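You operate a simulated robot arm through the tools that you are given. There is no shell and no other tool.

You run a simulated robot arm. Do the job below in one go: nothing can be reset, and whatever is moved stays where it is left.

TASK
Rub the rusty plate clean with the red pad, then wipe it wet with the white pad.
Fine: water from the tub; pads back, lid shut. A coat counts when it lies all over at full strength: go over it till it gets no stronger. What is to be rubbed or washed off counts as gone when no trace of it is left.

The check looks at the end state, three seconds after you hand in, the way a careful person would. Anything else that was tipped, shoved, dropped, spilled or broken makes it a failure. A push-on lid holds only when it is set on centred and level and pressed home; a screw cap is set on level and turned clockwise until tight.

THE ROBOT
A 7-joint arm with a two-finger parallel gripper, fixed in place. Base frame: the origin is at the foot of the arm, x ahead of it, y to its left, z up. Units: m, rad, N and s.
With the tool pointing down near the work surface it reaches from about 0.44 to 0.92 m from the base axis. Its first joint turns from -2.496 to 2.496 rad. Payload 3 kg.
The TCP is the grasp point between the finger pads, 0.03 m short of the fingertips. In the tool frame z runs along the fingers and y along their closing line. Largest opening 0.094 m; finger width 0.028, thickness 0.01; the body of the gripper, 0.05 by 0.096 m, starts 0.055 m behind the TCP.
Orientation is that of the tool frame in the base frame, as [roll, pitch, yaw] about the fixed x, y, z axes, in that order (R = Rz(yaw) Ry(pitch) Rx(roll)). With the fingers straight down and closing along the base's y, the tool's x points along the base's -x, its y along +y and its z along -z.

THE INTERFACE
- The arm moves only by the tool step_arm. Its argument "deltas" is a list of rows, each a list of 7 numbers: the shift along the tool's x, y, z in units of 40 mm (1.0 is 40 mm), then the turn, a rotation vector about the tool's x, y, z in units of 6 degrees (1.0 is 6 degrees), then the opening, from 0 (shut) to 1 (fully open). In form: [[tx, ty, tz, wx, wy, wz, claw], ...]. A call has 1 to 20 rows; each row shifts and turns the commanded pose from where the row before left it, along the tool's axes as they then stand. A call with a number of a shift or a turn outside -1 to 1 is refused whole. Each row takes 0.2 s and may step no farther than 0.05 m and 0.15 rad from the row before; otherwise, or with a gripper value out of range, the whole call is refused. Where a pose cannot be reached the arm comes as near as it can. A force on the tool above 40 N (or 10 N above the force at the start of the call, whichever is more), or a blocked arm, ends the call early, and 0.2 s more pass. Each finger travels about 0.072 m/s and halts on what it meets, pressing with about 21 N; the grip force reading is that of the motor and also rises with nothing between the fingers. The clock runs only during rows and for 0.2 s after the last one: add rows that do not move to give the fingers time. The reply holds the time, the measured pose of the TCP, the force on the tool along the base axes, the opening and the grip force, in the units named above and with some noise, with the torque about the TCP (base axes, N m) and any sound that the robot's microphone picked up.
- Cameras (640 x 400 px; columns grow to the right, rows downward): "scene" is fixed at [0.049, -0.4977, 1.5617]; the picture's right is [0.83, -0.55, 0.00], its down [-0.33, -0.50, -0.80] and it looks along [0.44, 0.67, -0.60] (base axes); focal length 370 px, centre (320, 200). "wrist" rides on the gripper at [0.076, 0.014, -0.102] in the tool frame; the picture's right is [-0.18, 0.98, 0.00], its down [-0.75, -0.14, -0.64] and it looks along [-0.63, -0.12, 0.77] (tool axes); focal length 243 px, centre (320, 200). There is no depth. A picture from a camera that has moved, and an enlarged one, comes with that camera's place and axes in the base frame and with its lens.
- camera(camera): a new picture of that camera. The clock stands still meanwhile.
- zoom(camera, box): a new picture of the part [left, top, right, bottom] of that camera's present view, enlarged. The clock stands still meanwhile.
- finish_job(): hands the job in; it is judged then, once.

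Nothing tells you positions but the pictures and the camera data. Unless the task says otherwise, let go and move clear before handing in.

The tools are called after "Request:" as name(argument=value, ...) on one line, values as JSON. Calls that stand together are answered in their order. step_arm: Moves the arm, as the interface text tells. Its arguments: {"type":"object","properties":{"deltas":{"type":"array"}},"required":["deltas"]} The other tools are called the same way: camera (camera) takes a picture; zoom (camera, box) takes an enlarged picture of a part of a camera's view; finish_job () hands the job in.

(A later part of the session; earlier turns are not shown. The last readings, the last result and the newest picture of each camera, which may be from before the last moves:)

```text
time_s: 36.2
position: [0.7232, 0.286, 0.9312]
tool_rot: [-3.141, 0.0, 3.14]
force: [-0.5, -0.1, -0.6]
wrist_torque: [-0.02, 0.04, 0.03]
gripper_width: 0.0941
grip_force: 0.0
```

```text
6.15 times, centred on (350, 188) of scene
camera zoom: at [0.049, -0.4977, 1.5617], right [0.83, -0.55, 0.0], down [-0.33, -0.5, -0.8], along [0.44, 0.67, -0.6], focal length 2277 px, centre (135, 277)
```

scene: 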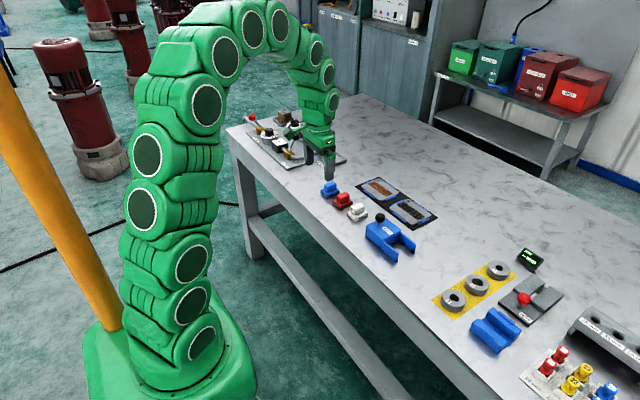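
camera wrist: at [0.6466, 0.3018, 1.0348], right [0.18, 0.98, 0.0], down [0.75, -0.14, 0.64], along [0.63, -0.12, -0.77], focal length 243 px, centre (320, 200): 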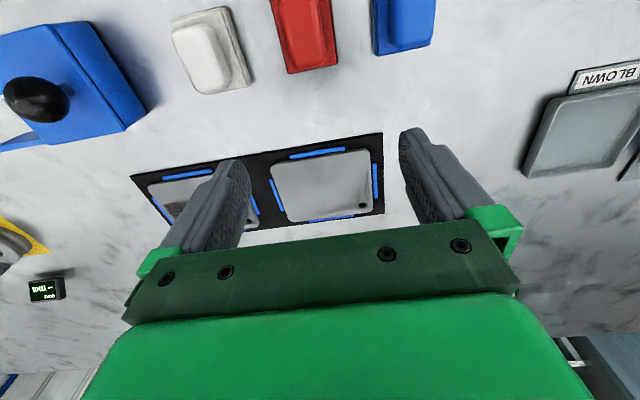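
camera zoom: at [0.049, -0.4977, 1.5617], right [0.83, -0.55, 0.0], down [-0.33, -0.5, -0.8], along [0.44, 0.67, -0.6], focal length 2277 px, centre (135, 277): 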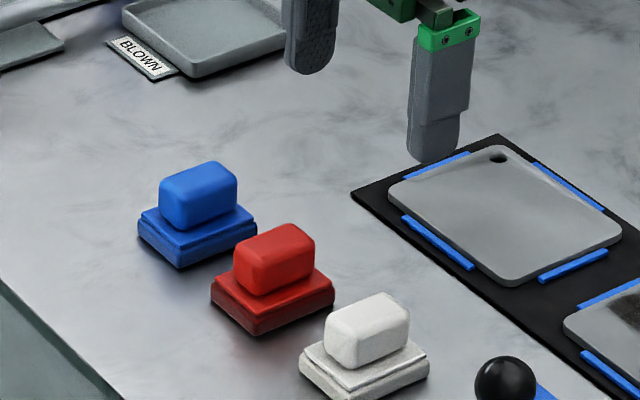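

The plate is spotless and the red pad is back. Next I go above the tub lid's knob.

Request:
step_arm(deltas=[[0.336, -0.924, 0, 0, 0, 0, 0.6], [0.336, -0.924, 0, 0, 0, 0, 0.6], [0.336, -0.924, 0, 0, 0, 0, 0.6], [0.336, -0.924, 0, 0, 0, 0, 0.6], [0.336, -0.924, 0, 0, 0, 0, 0.6], [0, 0, 0, 0, 0, 0, 0.6]])

Request:
camera(camera="wrist")

Request:
zoom(camera="wrist", box=[230, 60, 410, 200])

Request:
zoom(camera="scene", box=[350, 200, 430, 270])

```text
time_s: 37.6
position: [0.6544, 0.0998, 0.934]
tool_rot: [-3.141, 0.0, 3.141]
force: [-0.2, -0.2, 0.1]
wrist_torque: [0.01, 0.0, -0.01]
gripper_width: 0.0561
grip_force: 0.0
```

```text
taken
camera wrist: at [0.5783, 0.1145, 1.0358], right [0.18, 0.98, 0.0], down [0.75, -0.14, 0.64], along [0.63, -0.12, -0.77], focal length 243 px, centre (320, 200)
```

wrist: 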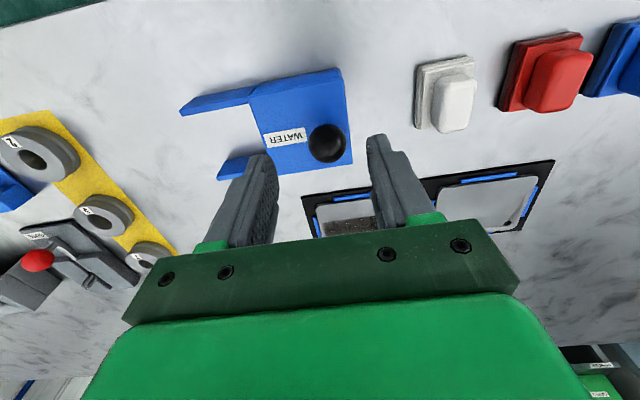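

```text
2.86 times, centred on (320, 130) of wrist
camera zoom: at [0.5783, 0.1145, 1.0358], right [0.18, 0.98, 0.0], down [0.75, -0.14, 0.64], along [0.63, -0.12, -0.77], focal length 693 px, centre (320, 400)
```

zoom: 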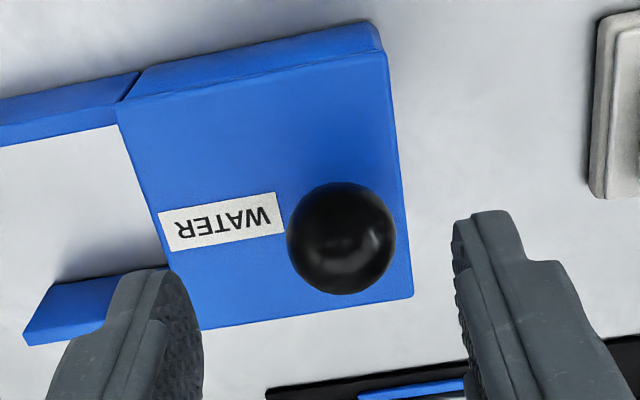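

```text
5.71 times, centred on (390, 235) of scene
camera zoom: at [0.049, -0.4977, 1.5617], right [0.83, -0.55, 0.0], down [-0.33, -0.5, -0.8], along [0.44, 0.67, -0.6], focal length 2115 px, centre (-80, 0)
```

zoom: 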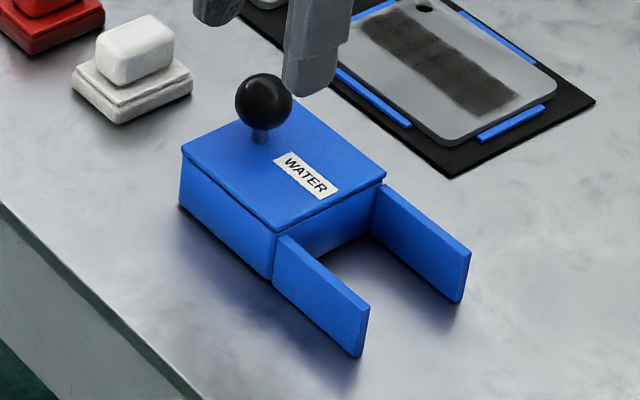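

The knob is at about (0.659, 0.104, 0.872), and the lid spans x 0.625–0.695, y 0.052–0.122. I'll descend around the knob, keeping the fingertips above the lid.

Request:
step_arm(deltas=[[-0.075, 0.015, 0.4, 0, 0, 0, 0.6], [0, 0, 0.4, 0, 0, 0, 0.6], [0, 0, 0.3, 0, 0, 0, 0.6], [0, 0, 0, 0, 0, 0, 0.6]])

Request:
zoom(camera="scene", box=[350, 200, 430, 270])

Request:
camera(camera="wrist")

```text
time_s: 38.6
position: [0.6605, 0.1008, 0.8881]
tool_rot: [-3.141, 0.001, 3.141]
force: [0.1, 0.3, -0.1]
wrist_torque: [0.0, 0.02, 0.0]
gripper_width: 0.0566
grip_force: 0.0
```

```text
5.71 times, centred on (390, 235) of scene
camera zoom: at [0.049, -0.4977, 1.5617], right [0.83, -0.55, 0.0], down [-0.33, -0.5, -0.8], along [0.44, 0.67, -0.6], focal length 2115 px, centre (-80, 0)
```

zoom: 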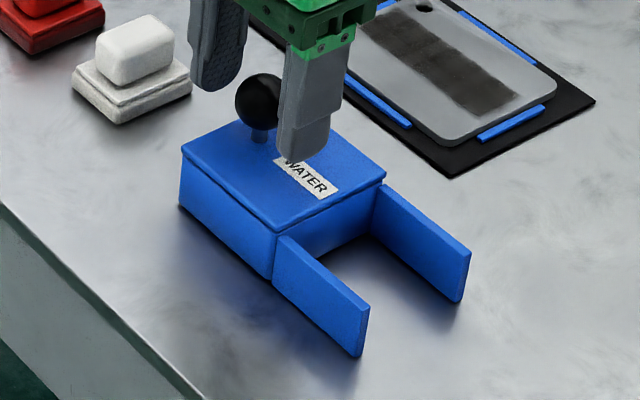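

```text
taken
camera wrist: at [0.5823, 0.1162, 0.9901], right [0.18, 0.98, 0.0], down [0.75, -0.14, 0.64], along [0.63, -0.12, -0.77], focal length 243 px, centre (320, 200)
```

wrist: 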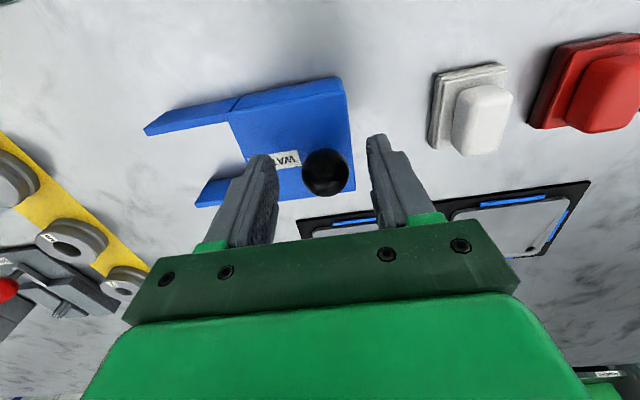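

The ball sits between the fingers. I'll lower a touch and close.

Request:
step_arm(deltas=[[0, 0.02, 0.1, 0, 0, 0, 0.5], [0, 0, 0, 0, 0, 0, 0.35], [0, 0, 0, 0, 0, 0, 0.2], [0, 0, 0, 0, 0, 0, 0.1], [0, 0, 0, 0, 0, 0, 0.1]])

Request:
zoom(camera="scene", box=[350, 200, 430, 270])

```text
time_s: 39.8
position: [0.658, 0.1024, 0.8832]
tool_rot: [3.141, 0.0, 3.141]
force: [2.2, 0.1, -1.6]
wrist_torque: [0.01, -0.13, 0.03]
gripper_width: 0.0286
grip_force: 44.7
```

```text
5.71 times, centred on (390, 235) of scene
camera zoom: at [0.049, -0.4977, 1.5617], right [0.83, -0.55, 0.0], down [-0.33, -0.5, -0.8], along [0.44, 0.67, -0.6], focal length 2115 px, centre (-80, 0)
```

zoom: 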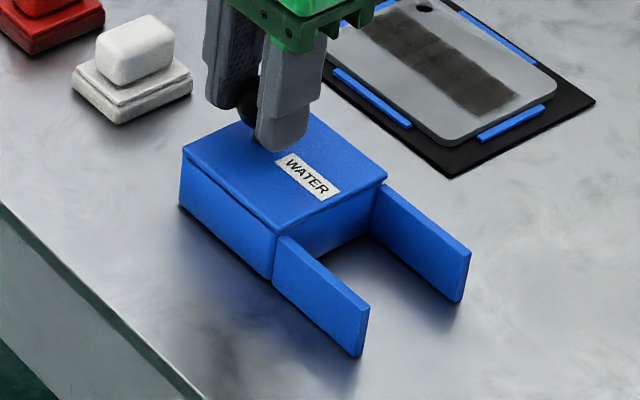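

The knob is gripped. A gentle test slide toward −y comes next.

Request:
step_arm(deltas=[[0, -0.1, 0, 0, 0, 0, 0.1], [0, -0.15, 0, 0, 0, 0, 0.1], [0, 0, 0, 0, 0, 0, 0.1]])

Request:
zoom(camera="scene", box=[350, 200, 430, 270])

```text
time_s: 40.6
position: [0.6585, 0.0925, 0.8847]
tool_rot: [-3.141, -0.002, 3.141]
force: [-4.7, -0.4, -4.7]
wrist_torque: [0.03, 0.35, -0.03]
gripper_width: 0.0285
grip_force: 44.7
```

```text
5.71 times, centred on (390, 235) of scene
camera zoom: at [0.049, -0.4977, 1.5617], right [0.83, -0.55, 0.0], down [-0.33, -0.5, -0.8], along [0.44, 0.67, -0.6], focal length 2115 px, centre (-80, 0)
```

zoom: 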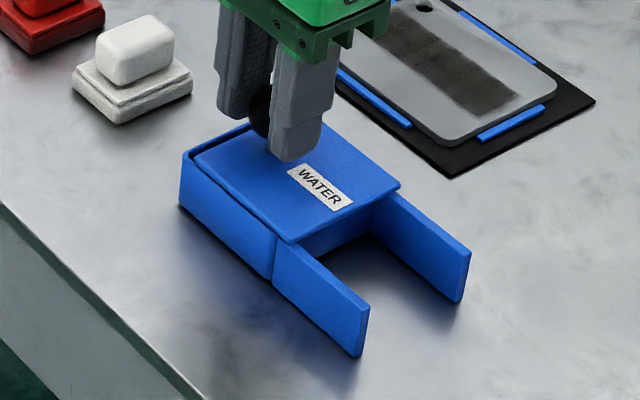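

The lid slides on the rails. I'll keep sliding it open.

Request:
step_arm(deltas=[[0, -0.25, 0, 0, 0, 0, 0.1], [0, -0.25, 0, 0, 0, 0, 0.1], [0, -0.25, 0, 0, 0, 0, 0.1], [0, -0.25, 0, 0, 0, 0, 0.1], [0, 0, 0, 0, 0, 0, 0.1]])

Request:
zoom(camera="scene", box=[350, 200, 430, 270])

```text
time_s: 41.8
position: [0.6594, 0.0536, 0.8836]
tool_rot: [3.141, 0.002, 3.141]
force: [-21.7, 0.5, 11.5]
wrist_torque: [-0.02, 0.63, -0.07]
gripper_width: 0.0288
grip_force: 45.1
```

```text
5.71 times, centred on (390, 235) of scene
camera zoom: at [0.049, -0.4977, 1.5617], right [0.83, -0.55, 0.0], down [-0.33, -0.5, -0.8], along [0.44, 0.67, -0.6], focal length 2115 px, centre (-80, 0)
```

zoom: 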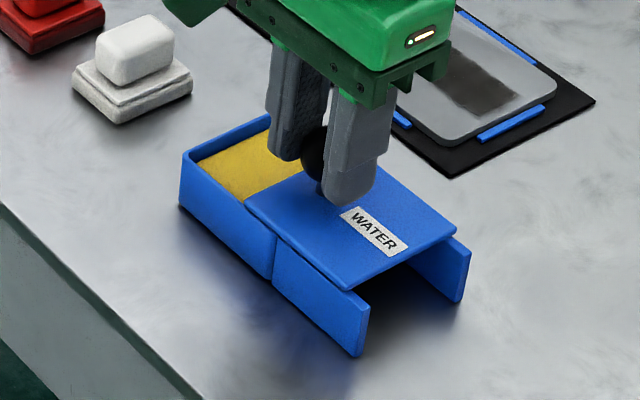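

A yellow sponge is visible inside. There is some side load, so I'll shift slightly −x to relieve it and slide the remaining way.

Request:
step_arm(deltas=[[0.05, 0, 0, 0, 0, 0, 0.1], [0, 0, 0, 0, 0, 0, 0.1]])

```text
time_s: 42.4
position: [0.6591, 0.0553, 0.8844]
tool_rot: [3.141, 0.002, 3.141]
force: [15.1, 0.4, -8.8]
wrist_torque: [-0.01, -0.71, 0.02]
gripper_width: 0.0288
grip_force: 45.0
```

Request:
step_arm(deltas=[[-0.02, 0, 0, 0, 0, 0, 0.1], [0, 0, 0, 0, 0, 0, 0.1], [0, -0.1, 0, 0, 0, 0, 0.1], [0, -0.1, 0, 0, 0, 0, 0.1], [0, 0, 0, 0, 0, 0, 0.1]])

Request:
zoom(camera="scene", box=[350, 200, 430, 270])

```text
time_s: 43.6
position: [0.6583, 0.0459, 0.8835]
tool_rot: [-3.142, 0.001, 3.141]
force: [18.0, -0.4, 1.7]
wrist_torque: [0.03, -0.42, -0.02]
gripper_width: 0.0289
grip_force: 45.1
```

```text
5.71 times, centred on (390, 235) of scene
camera zoom: at [0.049, -0.4977, 1.5617], right [0.83, -0.55, 0.0], down [-0.33, -0.5, -0.8], along [0.44, 0.67, -0.6], focal length 2115 px, centre (-80, 0)
```

zoom: 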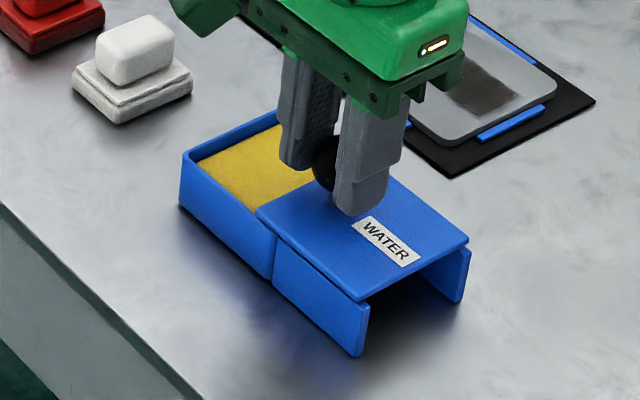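

The lid is open about 58 mm and still supported by the rails. I'll release the knob and rise.

Request:
step_arm(deltas=[[0, 0, 0, 0, 0, 0, 0.25], [0, 0, 0, 0, 0, 0, 0.4], [0, 0, 0, 0, 0, 0, 0.5], [0, 0, 0, 0, 0, 0, 0.6], [0, 0, 0, 0, 0, 0, 0.6], [0, 0, -0.5, 0, 0, 0, 0.6], [0, 0, -0.7, 0, 0, 0, 0.6], [0, 0, 0, 0, 0, 0, 0.6]])

Request:
zoom(camera="scene", box=[350, 200, 430, 270])

Request:
camera(camera="wrist")

Request:
zoom(camera="wrist", box=[230, 50, 430, 200])

```text
time_s: 45.4
position: [0.6588, 0.046, 0.9325]
tool_rot: [-3.141, 0.001, 3.14]
force: [0.3, 0.8, -0.3]
wrist_torque: [-0.03, -0.01, -0.01]
gripper_width: 0.0564
grip_force: 0.0
```

```text
5.71 times, centred on (390, 235) of scene
camera zoom: at [0.049, -0.4977, 1.5617], right [0.83, -0.55, 0.0], down [-0.33, -0.5, -0.8], along [0.44, 0.67, -0.6], focal length 2115 px, centre (-80, 0)
```

zoom: 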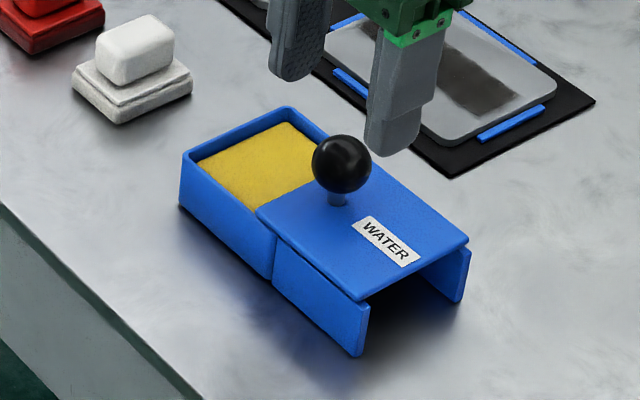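

```text
taken
camera wrist: at [0.5817, 0.0603, 1.0348], right [0.18, 0.98, 0.0], down [0.75, -0.14, 0.64], along [0.63, -0.12, -0.77], focal length 243 px, centre (320, 200)
```

wrist: 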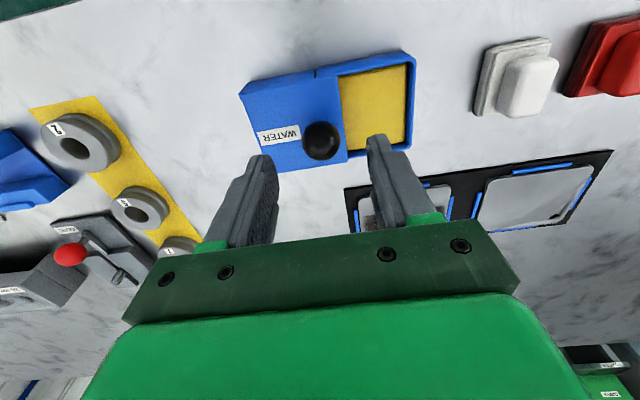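

```text
2.67 times, centred on (330, 125) of wrist
camera zoom: at [0.5817, 0.0603, 1.0348], right [0.18, 0.98, 0.0], down [0.75, -0.14, 0.64], along [0.63, -0.12, -0.77], focal length 647 px, centre (293, 400)
```

zoom: 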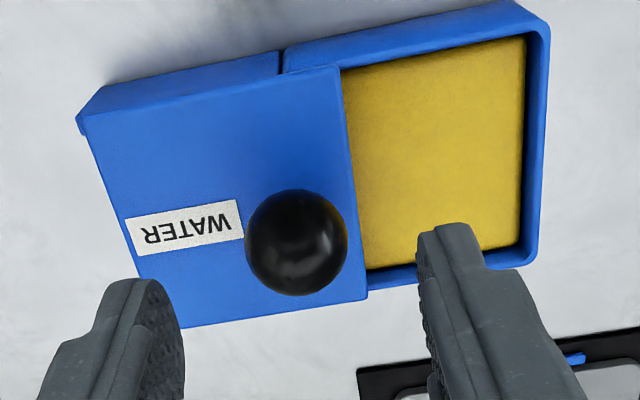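

The sponge fills the tub just below the rim, with an opening of about x 0.630–0.691, y 0.065–0.1155. I'll go above the white pad to localise it.

Request:
step_arm(deltas=[[-0.011, 0.826, 0, 0, 0, 0, 0.6], [-0.011, 0.826, 0, 0, 0, 0, 0.6], [-0.011, 0.826, 0, 0, 0, 0, 0.6], [-0.011, 0.826, 0, 0, 0, 0, 0.6], [-0.011, 0.826, 0, 0, 0, 0, 0.6], [0, 0, 0.6, 0, 0, 0, 0.6], [0, 0, 0.6, 0, 0, 0, 0.6], [0, 0, 0, 0, 0, 0, 0.6]])

Request:
camera(camera="wrist")

Request:
zoom(camera="wrist", box=[230, 70, 410, 200])

Request:
zoom(camera="scene", box=[320, 175, 400, 240])

```text
time_s: 47.2
position: [0.6604, 0.2116, 0.8841]
tool_rot: [3.141, 0.0, 3.14]
force: [-0.7, 0.3, 0.2]
wrist_torque: [-0.02, 0.01, -0.03]
gripper_width: 0.0562
grip_force: 0.1
```

```text
taken
camera wrist: at [0.5832, 0.2251, 0.9874], right [0.18, 0.98, 0.0], down [0.75, -0.14, 0.64], along [0.63, -0.12, -0.77], focal length 243 px, centre (320, 200)
```

wrist: 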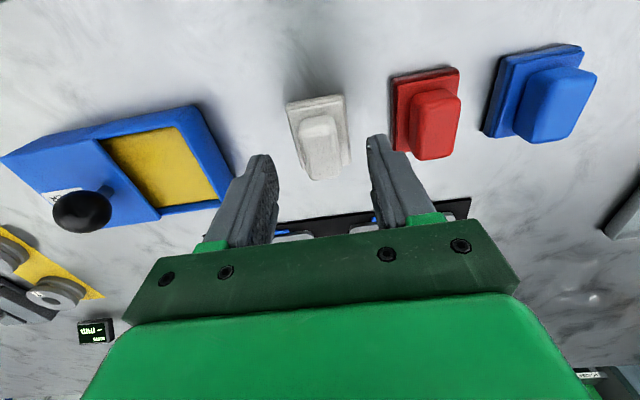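

```text
3.08 times, centred on (320, 135) of wrist
camera zoom: at [0.5832, 0.2251, 0.9874], right [0.18, 0.98, 0.0], down [0.75, -0.14, 0.64], along [0.63, -0.12, -0.77], focal length 746 px, centre (320, 400)
```

zoom: 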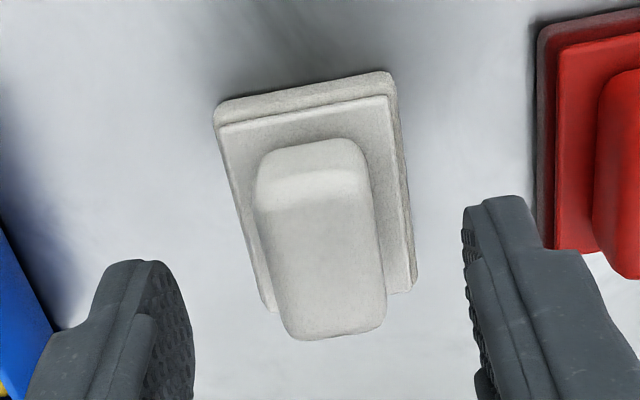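

```text
6.15 times, centred on (360, 208) of scene
camera zoom: at [0.049, -0.4977, 1.5617], right [0.83, -0.55, 0.0], down [-0.33, -0.5, -0.8], along [0.44, 0.67, -0.6], focal length 2277 px, centre (74, 154)
```

zoom: 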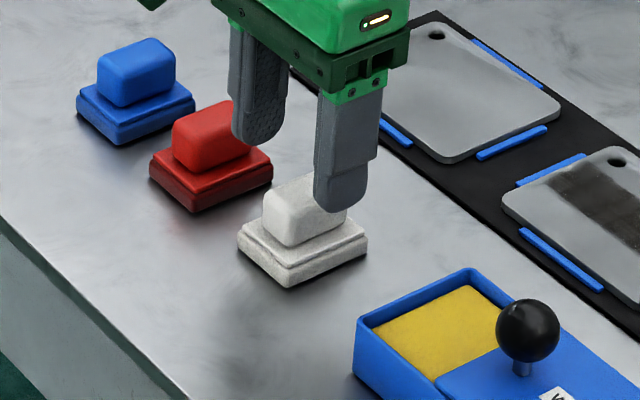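

The white pad base spans x 0.6375–0.6935, y 0.1895–0.232, so it fits the sponge opening. I'll descend and grip its handle a bit lower than I did the red one.

Request:
step_arm(deltas=[[-0.0875, -0.0175, 0.4, 0, 0, 0, 0.6], [0, 0, 0.3, 0, 0, 0, 0.6], [0, 0, 0.175, 0, 0, 0, 0.6], [0, 0, 0, 0, 0, 0, 0.6]])

Request:
step_arm(deltas=[[0, 0, 0, 0, 0, 0, 0.45], [0, 0, 0, 0, 0, 0, 0.3], [0, 0, 0, 0, 0, 0, 0.1], [0, 0, 0, 0, 0, 0, 0.0], [0, 0, 0, 0, 0, 0, 0.0]])

Request:
zoom(camera="scene", box=[320, 175, 400, 240])

```text
time_s: 48.2
position: [0.6645, 0.2093, 0.8493]
tool_rot: [-3.14, 0.001, 3.142]
force: [0.0, 0.2, 0.2]
wrist_torque: [0.01, 0.03, 0.0]
gripper_width: 0.0564
grip_force: 0.0
```

```text
time_s: 49.4
position: [0.6643, 0.2107, 0.8498]
tool_rot: [3.141, -0.001, 3.141]
force: [-0.1, 0.9, -0.3]
wrist_torque: [0.02, 0.02, 0.0]
gripper_width: 0.0253
grip_force: 21.0
```

```text
6.15 times, centred on (360, 208) of scene
camera zoom: at [0.049, -0.4977, 1.5617], right [0.83, -0.55, 0.0], down [-0.33, -0.5, -0.8], along [0.44, 0.67, -0.6], focal length 2277 px, centre (74, 154)
```

zoom: 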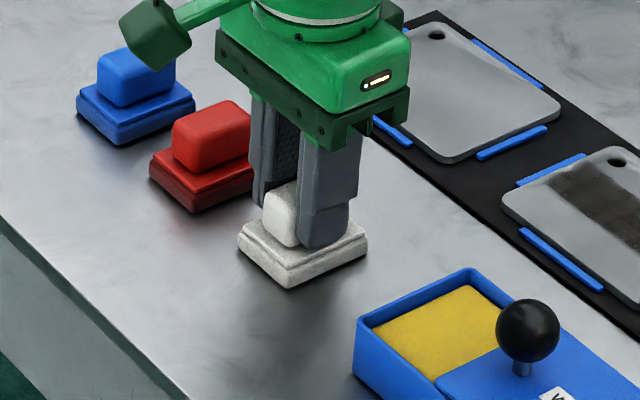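

Gripped without shifting. Next I lift and move over the sponge.

Request:
step_arm(deltas=[[0, 0, -0.5, 0, 0, 0, 0], [0, 0, -0.75, 0, 0, 0, 0], [0, 0, -0.5, 0, 0, 0, 0], [0.0375, -0.755, 0, 0, 0, 0, 0], [0.0375, -0.755, 0, 0, 0, 0, 0], [0.0375, -0.755, 0, 0, 0, 0, 0], [0, -0.755, 0, 0, 0, 0, 0], [0, 0, 0, 0, 0, 0, 0]])

Request:
camera(camera="wrist")

Request:
zoom(camera="scene", box=[350, 190, 430, 260])

```text
time_s: 51.2
position: [0.6587, 0.0884, 0.9191]
tool_rot: [-3.141, 0.0, 3.141]
force: [0.3, 0.3, -0.2]
wrist_torque: [-0.04, -0.02, 0.01]
gripper_width: 0.025
grip_force: 20.5
```

```text
taken
camera wrist: at [0.5823, 0.103, 1.0226], right [0.18, 0.98, 0.0], down [0.75, -0.14, 0.64], along [0.63, -0.12, -0.77], focal length 243 px, centre (320, 200)
```

wrist: 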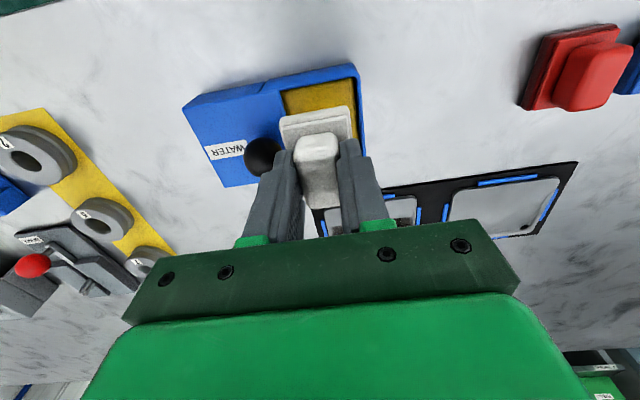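

```text
5.71 times, centred on (390, 225) of scene
camera zoom: at [0.049, -0.4977, 1.5617], right [0.83, -0.55, 0.0], down [-0.33, -0.5, -0.8], along [0.44, 0.67, -0.6], focal length 2115 px, centre (-80, 57)
```

zoom: 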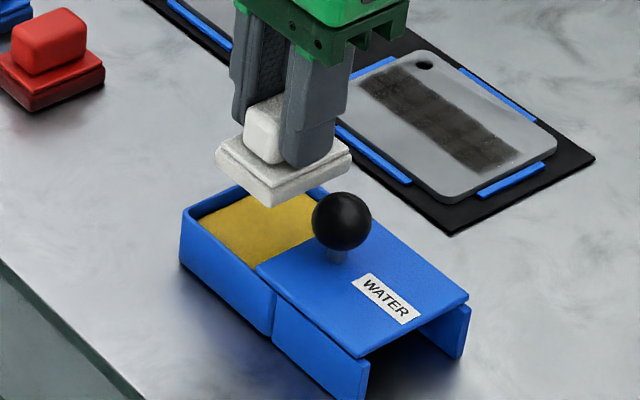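

The pad is over the sponge. I'll lower to just above the rim and check alignment.

Request:
step_arm(deltas=[[0, 0, 0.3, 0, 0, 0, 0], [0, 0, 0.2, 0, 0, 0, 0], [0, 0, 0, 0, 0, 0, 0]])

Request:
zoom(camera="wrist", box=[220, 60, 420, 200])

Request:
zoom(camera="scene", box=[350, 190, 430, 260])

```text
time_s: 52.0
position: [0.6596, 0.09, 0.899]
tool_rot: [-3.141, 0.0, 3.141]
force: [0.7, 0.1, -1.5]
wrist_torque: [0.02, 0.02, -0.03]
gripper_width: 0.0253
grip_force: 21.4
```

```text
2.86 times, centred on (320, 130) of wrist
camera zoom: at [0.5825, 0.1033, 1.002], right [0.18, 0.98, 0.0], down [0.75, -0.14, 0.64], along [0.63, -0.12, -0.77], focal length 693 px, centre (320, 400)
```

zoom: 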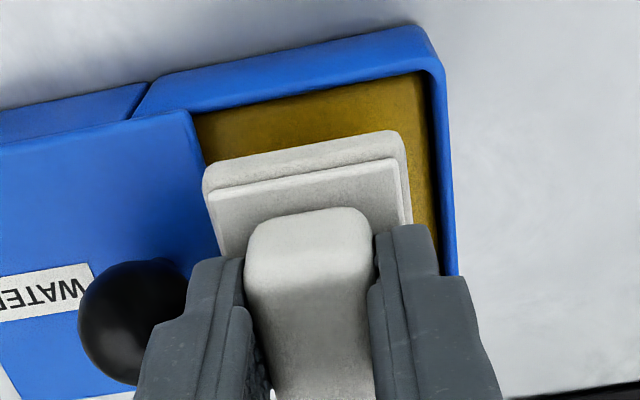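

```text
5.71 times, centred on (390, 225) of scene
camera zoom: at [0.049, -0.4977, 1.5617], right [0.83, -0.55, 0.0], down [-0.33, -0.5, -0.8], along [0.44, 0.67, -0.6], focal length 2115 px, centre (-80, 57)
```

zoom: 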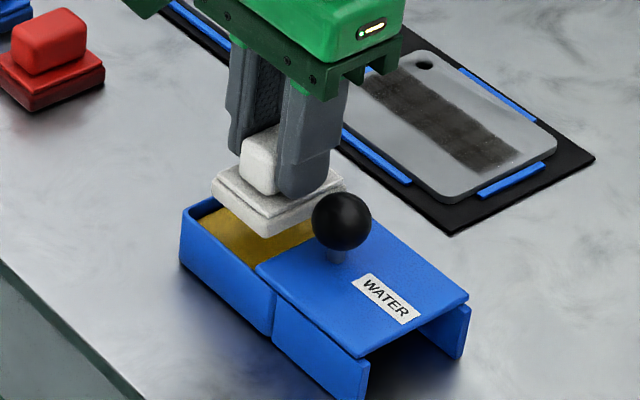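

Alignment is close. I'll nudge +3 mm in y and −2 mm in x, then lower slowly onto the sponge.

Request:
step_arm(deltas=[[0.05, 0.075, 0, 0, 0, 0, 0], [0, 0, 0.1, 0, 0, 0, 0], [0, 0, 0.05, 0, 0, 0, 0], [0, 0, 0.05, 0, 0, 0, 0], [0, 0, 0, 0, 0, 0, 0]])

Request:
step_arm(deltas=[[0, 0, 0.05, 0, 0, 0, 0], [0, 0, 0.05, 0, 0, 0, 0], [0, 0, 0, 0, 0, 0, 0]])

Request:
zoom(camera="scene", box=[350, 190, 430, 260])

Request:
zoom(camera="wrist", box=[220, 60, 420, 200])

```text
time_s: 53.2
position: [0.6579, 0.0926, 0.8911]
tool_rot: [-3.14, 0.001, -3.141]
force: [0.2, 0.0, 0.4]
wrist_torque: [0.02, 0.03, 0.03]
gripper_width: 0.0252
grip_force: 20.4
```

```text
time_s: 54.0
position: [0.6571, 0.0926, 0.8879]
tool_rot: [-3.14, 0.0, 3.141]
force: [0.0, -0.1, 0.0]
wrist_torque: [0.02, 0.0, -0.02]
gripper_width: 0.0251
grip_force: 20.8
```

```text
5.71 times, centred on (390, 225) of scene
camera zoom: at [0.049, -0.4977, 1.5617], right [0.83, -0.55, 0.0], down [-0.33, -0.5, -0.8], along [0.44, 0.67, -0.6], focal length 2115 px, centre (-80, 57)
```

zoom: 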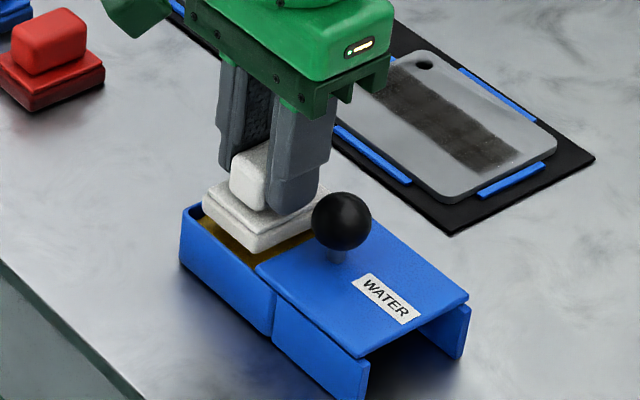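

```text
2.86 times, centred on (320, 130) of wrist
camera zoom: at [0.5803, 0.1068, 0.9899], right [0.18, 0.98, 0.0], down [0.75, -0.14, 0.64], along [0.63, -0.12, -0.77], focal length 693 px, centre (320, 400)
```

zoom: 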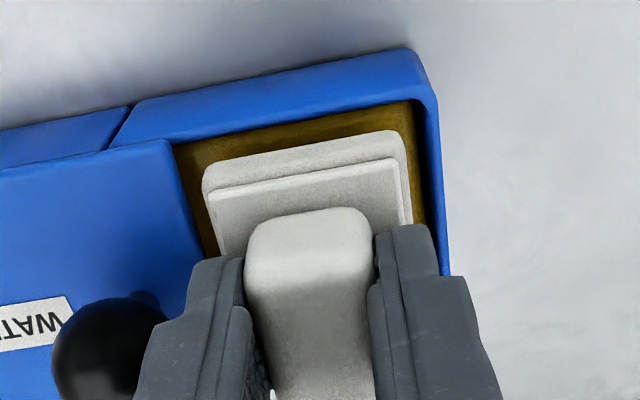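

The pad is well centred in the opening and I keep lowering.

Request:
step_arm(deltas=[[0, 0, 0.05, 0, 0, 0, 0], [0, 0, 0.05, 0, 0, 0, 0], [0, 0, 0, 0, 0, 0, 0]])

Request:
step_arm(deltas=[[0, 0, 0.05, 0, 0, 0, 0], [0, 0, 0, 0, 0, 0, 0]])

Request:
step_arm(deltas=[[0, 0, 0.05, 0, 0, 0, 0], [0, 0, 0, 0, 0, 0, 0]])

Request:
zoom(camera="scene", box=[350, 190, 430, 260])

```text
time_s: 54.8
position: [0.6584, 0.0922, 0.8828]
tool_rot: [3.141, -0.001, -3.14]
force: [0.1, 0.5, 0.4]
wrist_torque: [0.02, 0.03, 0.02]
gripper_width: 0.0251
grip_force: 20.8
```

```text
time_s: 55.4
position: [0.6571, 0.0918, 0.8833]
tool_rot: [3.14, 0.0, 3.141]
force: [-0.6, -0.2, -0.9]
wrist_torque: [0.0, 0.0, -0.02]
gripper_width: 0.025
grip_force: 20.6
```

```text
time_s: 56.0
position: [0.657, 0.092, 0.8789]
tool_rot: [3.141, 0.001, 3.14]
force: [0.8, -0.3, 0.1]
wrist_torque: [0.01, 0.01, 0.01]
gripper_width: 0.025
grip_force: 21.2
```

```text
5.71 times, centred on (390, 225) of scene
camera zoom: at [0.049, -0.4977, 1.5617], right [0.83, -0.55, 0.0], down [-0.33, -0.5, -0.8], along [0.44, 0.67, -0.6], focal length 2115 px, centre (-80, 57)
```

zoom: 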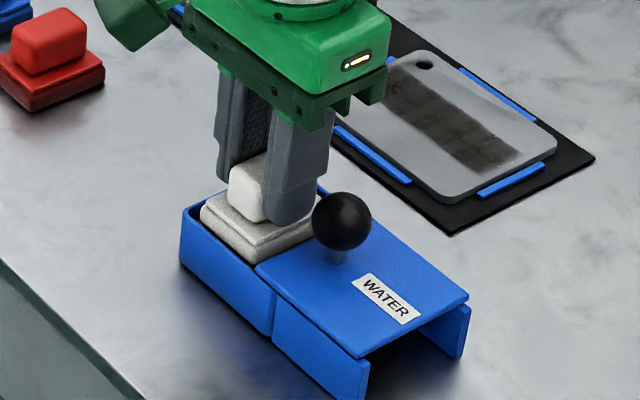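

Request:
step_arm(deltas=[[0, 0, 0.05, 0, 0, 0, 0], [0, 0, 0, 0, 0, 0, 0]])

Request:
step_arm(deltas=[[0, 0, 0.05, 0, 0, 0, 0], [0, 0, 0, 0, 0, 0, 0]])

Request:
zoom(camera="wrist", box=[220, 60, 420, 200])

```text
time_s: 56.6
position: [0.6562, 0.0916, 0.8789]
tool_rot: [-3.141, 0.002, -3.141]
force: [-2.9, 2.0, 17.7]
wrist_torque: [0.04, 0.07, 0.03]
gripper_width: 0.025
grip_force: 21.1
```

```text
time_s: 57.2
position: [0.6581, 0.092, 0.8759]
tool_rot: [3.141, 0.003, 3.141]
force: [4.0, 3.0, 18.2]
wrist_torque: [0.07, -0.12, 0.01]
gripper_width: 0.0253
grip_force: 21.7
```

```text
2.86 times, centred on (320, 130) of wrist
camera zoom: at [0.5799, 0.1067, 0.9785], right [0.18, 0.98, 0.0], down [0.75, -0.14, 0.64], along [0.63, -0.12, -0.77], focal length 693 px, centre (320, 400)
```

zoom: 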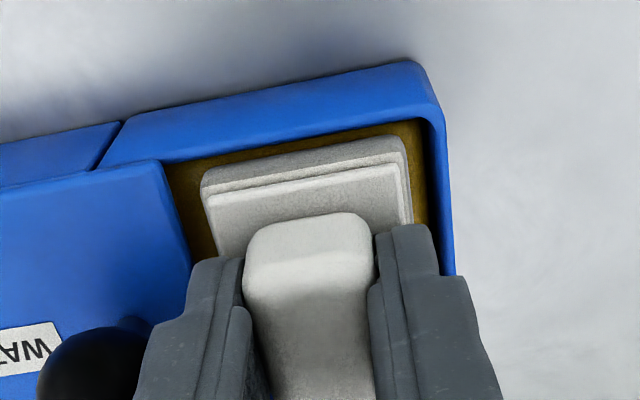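

It touches the sponge at about 18 N and the pad's lower layer is darkening. I'll let it soak a moment, then lift.

Request:
step_arm(deltas=[[0, 0, 0, 0, 0, 0, 0], [0, 0, 0, 0, 0, 0, 0], [0, 0, 0, 0, 0, 0, 0], [0, 0, 0, 0, 0, 0, 0], [0, 0, 0, 0, 0, 0, 0], [0, 0, 0, 0, 0, 0, 0], [0, 0, 0, 0, 0, 0, 0], [0, 0, 0, 0, 0, 0, 0]])

Request:
step_arm(deltas=[[0, 0, -0.1, 0, 0, 0, 0], [0, 0, -0.2, 0, 0, 0, 0], [0, 0, -0.4, 0, 0, 0, 0], [0, 0, -0.4, 0, 0, 0, 0], [0, 0, 0, 0, 0, 0, 0], [0, 0, 0, 0, 0, 0, 0], [0, 0, 0, 0, 0, 0, 0], [0, 0, 0, 0, 0, 0, 0]])

Request:
zoom(camera="scene", box=[350, 190, 430, 260])

Request:
camera(camera="wrist")

```text
time_s: 59.0
position: [0.6565, 0.0915, 0.876]
tool_rot: [-3.141, 0.0, -3.141]
force: [1.7, -0.1, 20.4]
wrist_torque: [-0.04, -0.08, 0.02]
gripper_width: 0.025
grip_force: 20.7
```

```text
time_s: 60.8
position: [0.6579, 0.0903, 0.9188]
tool_rot: [-3.141, 0.0, -3.141]
force: [-0.4, -0.2, -0.2]
wrist_torque: [-0.01, 0.05, 0.0]
gripper_width: 0.0251
grip_force: 20.6
```

```text
5.71 times, centred on (390, 225) of scene
camera zoom: at [0.049, -0.4977, 1.5617], right [0.83, -0.55, 0.0], down [-0.33, -0.5, -0.8], along [0.44, 0.67, -0.6], focal length 2115 px, centre (-80, 57)
```

zoom: 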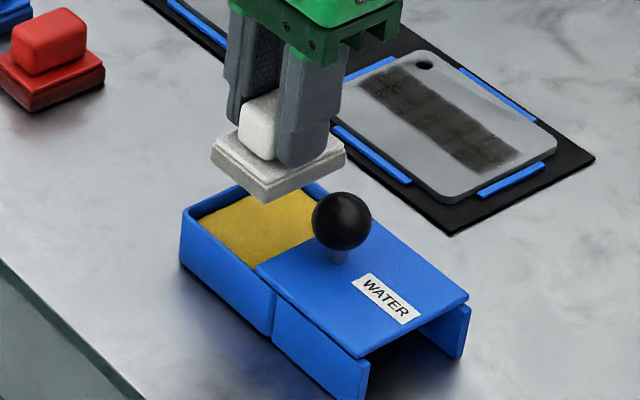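

```text
taken
camera wrist: at [0.581, 0.1055, 1.0212], right [0.18, 0.98, 0.0], down [0.75, -0.14, 0.64], along [0.63, -0.12, -0.77], focal length 243 px, centre (320, 200)
```

wrist: 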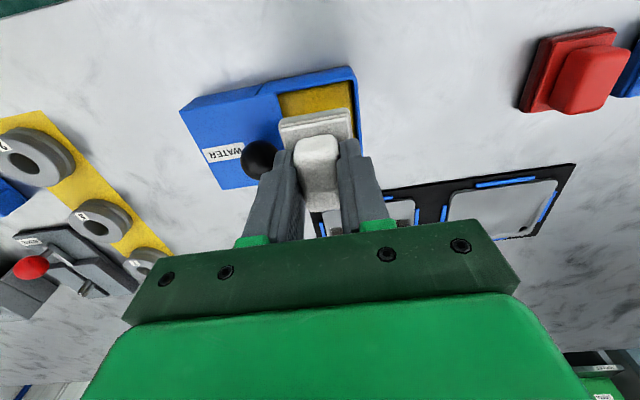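

The pad is wet and not dripping. I'll carry it to the plate, steering clear of the other plate, and lower to just above.

Request:
step_arm(deltas=[[0, 0.975, 0, 0, 0, 0, 0], [0, 0.975, 0, 0, 0, 0, 0], [0, 0.975, 0, 0, 0, 0, 0], [-0.8875, 0.40625, 0, 0, 0, 0, 0], [-0.8875, 0.40625, 0, 0, 0, 0, 0], [-0.8875, 0.40625, 0, 0, 0, 0, 0], [-0.8875, 0.40625, 0, 0, 0, 0, 0], [0, 0, 0.5, 0, 0, 0, 0], [0, 0, 0.5, 0, 0, 0, 0], [0, 0, 0.35, 0, 0, 0, 0], [0, 0, 0, 0, 0, 0, 0]])

Request:
zoom(camera="scene", box=[340, 155, 420, 220])

Request:
camera(camera="wrist")

```text
time_s: 63.2
position: [0.8005, 0.274, 0.8654]
tool_rot: [3.14, 0.0, -3.141]
force: [-0.4, 0.1, -1.5]
wrist_torque: [-0.02, 0.0, -0.01]
gripper_width: 0.0251
grip_force: 20.4
```

```text
6.15 times, centred on (380, 188) of scene
camera zoom: at [0.049, -0.4977, 1.5617], right [0.83, -0.55, 0.0], down [-0.33, -0.5, -0.8], along [0.44, 0.67, -0.6], focal length 2277 px, centre (-49, 277)
```

zoom: 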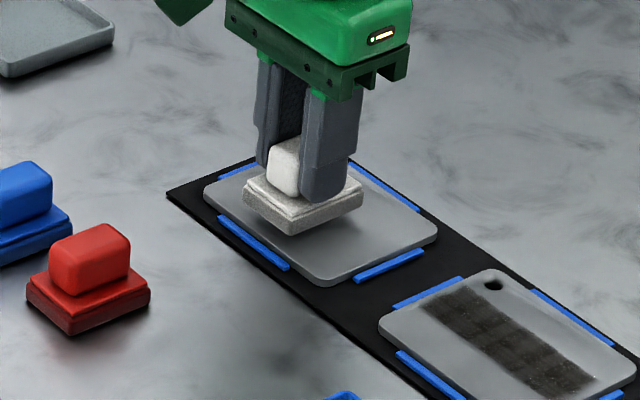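

```text
taken
camera wrist: at [0.7239, 0.2884, 0.968], right [0.18, 0.98, 0.0], down [0.75, -0.14, 0.64], along [0.63, -0.12, -0.77], focal length 243 px, centre (320, 200)
```

wrist: 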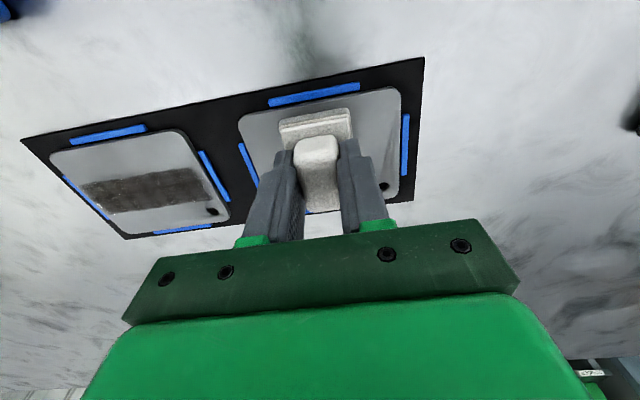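

The pad is just above the plate with its near edge about 2 mm inside the plate edge. I'll shift −3 mm in x and lower to contact.

Request:
step_arm(deltas=[[0.08, 0, 0.1, 0, 0, 0, 0], [0, 0, 0.1, 0, 0, 0, 0], [0, 0, 0, 0, 0, 0, 0]])

Request:
step_arm(deltas=[[0, 0, 0.05, 0, 0, 0, 0], [0, 0, 0, 0, 0, 0, 0]])

Request:
step_arm(deltas=[[0, 0, 0.04, 0, 0, 0, 0], [0, 0, 0, 0, 0, 0, 0]])

```text
time_s: 64.0
position: [0.7975, 0.274, 0.8572]
tool_rot: [-3.141, 0.001, -3.14]
force: [-0.4, -0.5, -0.3]
wrist_torque: [0.03, -0.01, -0.02]
gripper_width: 0.0252
grip_force: 21.4
```

```text
time_s: 64.6
position: [0.7982, 0.2745, 0.8554]
tool_rot: [3.141, 0.002, 3.141]
force: [-2.9, -1.3, 9.2]
wrist_torque: [-0.05, 0.2, -0.05]
gripper_width: 0.0252
grip_force: 21.3
```

```text
time_s: 65.2
position: [0.7969, 0.274, 0.8556]
tool_rot: [3.141, 0.002, -3.141]
force: [0.6, 0.7, 36.7]
wrist_torque: [0.01, 0.07, 0.04]
gripper_width: 0.0249
grip_force: 21.1
```

Firm contact (37 N), so I'll back off slightly and start the first lane.

Request:
step_arm(deltas=[[0, 0, -0.025, 0, 0, 0, 0], [0, 0.2, 0, 0, 0, 0, 0], [0, 0, 0, 0, 0, 0, 0]])

Request:
step_arm(deltas=[[0, 0.2, 0, 0, 0, 0, 0], [0, 0.2, 0, 0, 0, 0, 0], [0, 0.2, 0, 0, 0, 0, 0], [0, 0.1, 0, 0, 0, 0, 0]])

Request:
camera(camera="wrist")

Request:
zoom(camera="scene", box=[340, 155, 420, 220])

```text
time_s: 66.0
position: [0.7966, 0.2807, 0.8562]
tool_rot: [-3.14, 0.0, 3.139]
force: [0.1, -17.0, 38.1]
wrist_torque: [-0.49, -0.23, -0.12]
gripper_width: 0.0252
grip_force: 20.8
```

```text
time_s: 67.0
position: [0.7944, 0.3115, 0.8553]
tool_rot: [-3.14, 0.0, 3.141]
force: [-3.7, -14.0, 33.8]
wrist_torque: [-0.46, -0.17, -0.09]
gripper_width: 0.025
grip_force: 20.9
```

```text
taken
camera wrist: at [0.7191, 0.3246, 0.958], right [0.18, 0.98, 0.0], down [0.75, -0.14, 0.64], along [0.63, -0.12, -0.77], focal length 243 px, centre (320, 200)
```

wrist: 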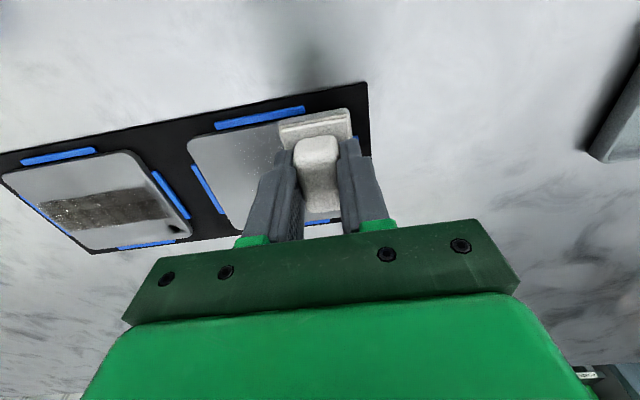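

```text
6.15 times, centred on (380, 188) of scene
camera zoom: at [0.049, -0.4977, 1.5617], right [0.83, -0.55, 0.0], down [-0.33, -0.5, -0.8], along [0.44, 0.67, -0.6], focal length 2277 px, centre (-49, 277)
```

zoom: 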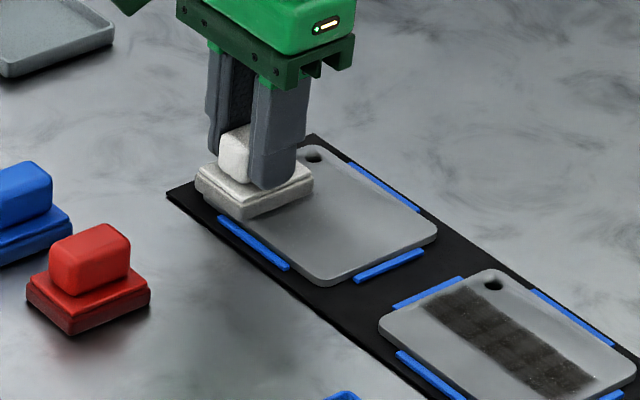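

It works, though the pressure is near the limit. I'll ease up about 1 mm and sweep lane A back and forth.

Request:
step_arm(deltas=[[0, 0.02, -0.02, 0, 0, 0, 0], [0, -0.2, 0, 0, 0, 0, 0], [0, -0.2, 0, 0, 0, 0, 0], [0, -0.2, 0, 0, 0, 0, 0], [0, -0.2, 0, 0, 0, 0, 0], [0, -0.2, 0, 0, 0, 0, 0], [0, -0.2, 0, 0, 0, 0, 0], [0, -0.2, 0, 0, 0, 0, 0], [0, -0.2, 0, 0, 0, 0, 0], [0, -0.2, 0, 0, 0, 0, 0], [0, 0, 0, 0, 0, 0, 0]])

Request:
camera(camera="wrist")

Request:
zoom(camera="scene", box=[340, 155, 420, 220])

```text
time_s: 69.4
position: [0.7955, 0.239, 0.8547]
tool_rot: [-3.141, 0.0, -3.141]
force: [-2.3, 6.8, 24.9]
wrist_torque: [0.24, -0.03, 0.07]
gripper_width: 0.0251
grip_force: 20.7
```

```text
taken
camera wrist: at [0.719, 0.2526, 0.9581], right [0.18, 0.98, 0.0], down [0.75, -0.14, 0.64], along [0.63, -0.12, -0.77], focal length 243 px, centre (320, 200)
```

wrist: 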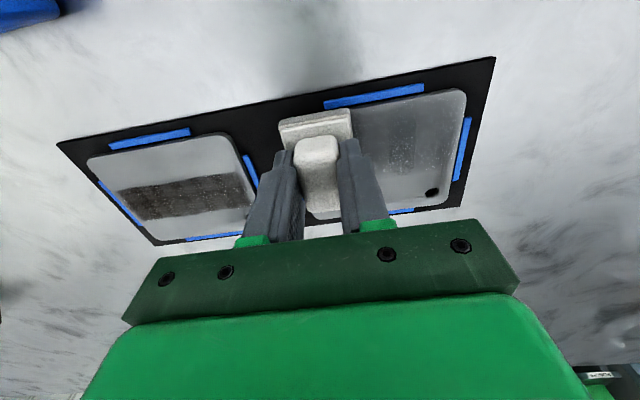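

```text
6.15 times, centred on (380, 188) of scene
camera zoom: at [0.049, -0.4977, 1.5617], right [0.83, -0.55, 0.0], down [-0.33, -0.5, -0.8], along [0.44, 0.67, -0.6], focal length 2277 px, centre (-49, 277)
```

zoom: 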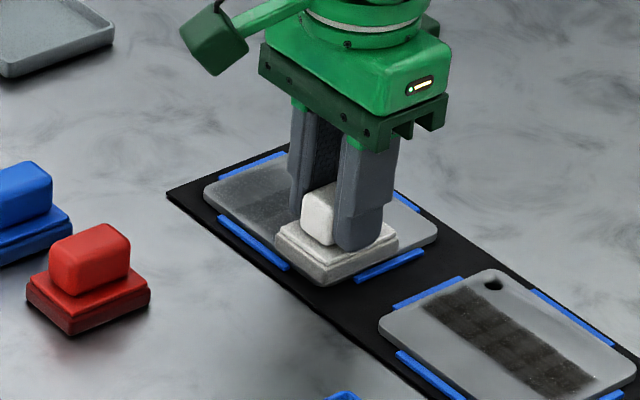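

Wetting shows. I'll do more passes on lane A.

Request:
step_arm(deltas=[[0, -0.05, 0, 0, 0, 0, 0], [0, 0.2, 0, 0, 0, 0, 0], [0, 0.2, 0, 0, 0, 0, 0], [0, 0.2, 0, 0, 0, 0, 0], [0, 0.2, 0, 0, 0, 0, 0], [0, 0.2, 0, 0, 0, 0, 0], [0, 0.2, 0, 0, 0, 0, 0], [0, 0.2, 0, 0, 0, 0, 0], [0, 0.2, 0, 0, 0, 0, 0], [0, 0.25, 0, 0, 0, 0, 0], [0, 0, 0, 0, 0, 0, 0]])

Request:
step_arm(deltas=[[0, -0.25, 0, 0, 0, 0, 0], [0, -0.2, 0, 0, 0, 0, 0], [0, -0.2, 0, 0, 0, 0, 0], [0, -0.2, 0, 0, 0, 0, 0], [0, -0.2, 0, 0, 0, 0, 0], [0, -0.2, 0, 0, 0, 0, 0], [0, -0.2, 0, 0, 0, 0, 0], [0, -0.2, 0, 0, 0, 0, 0], [0, -0.2, 0, 0, 0, 0, 0], [0, 0, 0, 0, 0, 0, 0]])

Request:
zoom(camera="wrist", box=[240, 60, 500, 220])

Request:
zoom(camera="scene", box=[350, 165, 410, 215])

```text
time_s: 71.8
position: [0.7939, 0.3111, 0.8554]
tool_rot: [3.14, 0.0, -3.141]
force: [-1.0, -6.4, 17.4]
wrist_torque: [-0.16, -0.02, -0.05]
gripper_width: 0.0247
grip_force: 20.9
```

```text
time_s: 74.0
position: [0.7973, 0.236, 0.8554]
tool_rot: [-3.141, 0.001, 3.142]
force: [-1.8, 2.8, 13.7]
wrist_torque: [0.12, 0.0, 0.0]
gripper_width: 0.0252
grip_force: 20.8
```

```text
2.46 times, centred on (370, 140) of wrist
camera zoom: at [0.72, 0.2512, 0.9583], right [0.18, 0.98, 0.0], down [0.75, -0.14, 0.64], along [0.63, -0.12, -0.77], focal length 597 px, centre (197, 348)
```

zoom: 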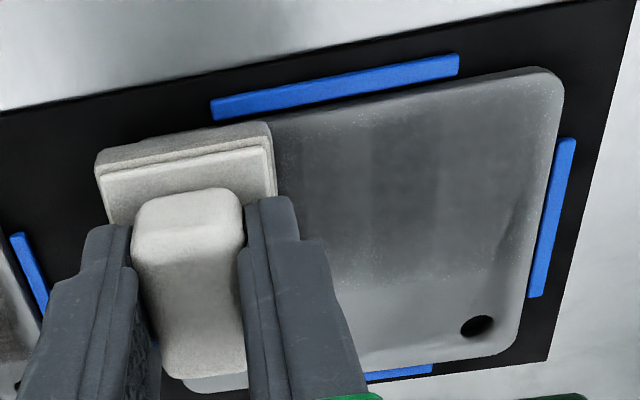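

```text
8.00 times, centred on (380, 190) of scene
camera zoom: at [0.049, -0.4977, 1.5617], right [0.83, -0.55, 0.0], down [-0.33, -0.5, -0.8], along [0.44, 0.67, -0.6], focal length 2960 px, centre (-160, 280)
```

zoom: 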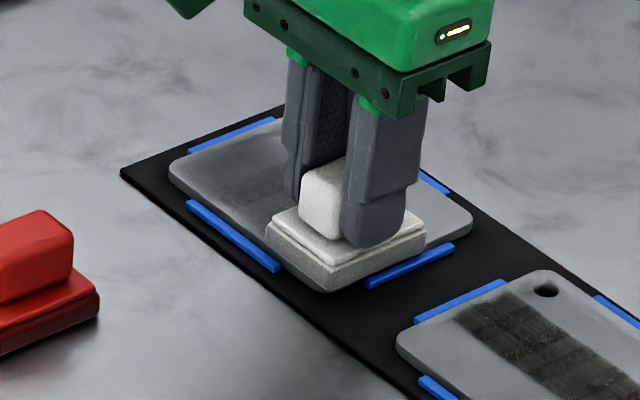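

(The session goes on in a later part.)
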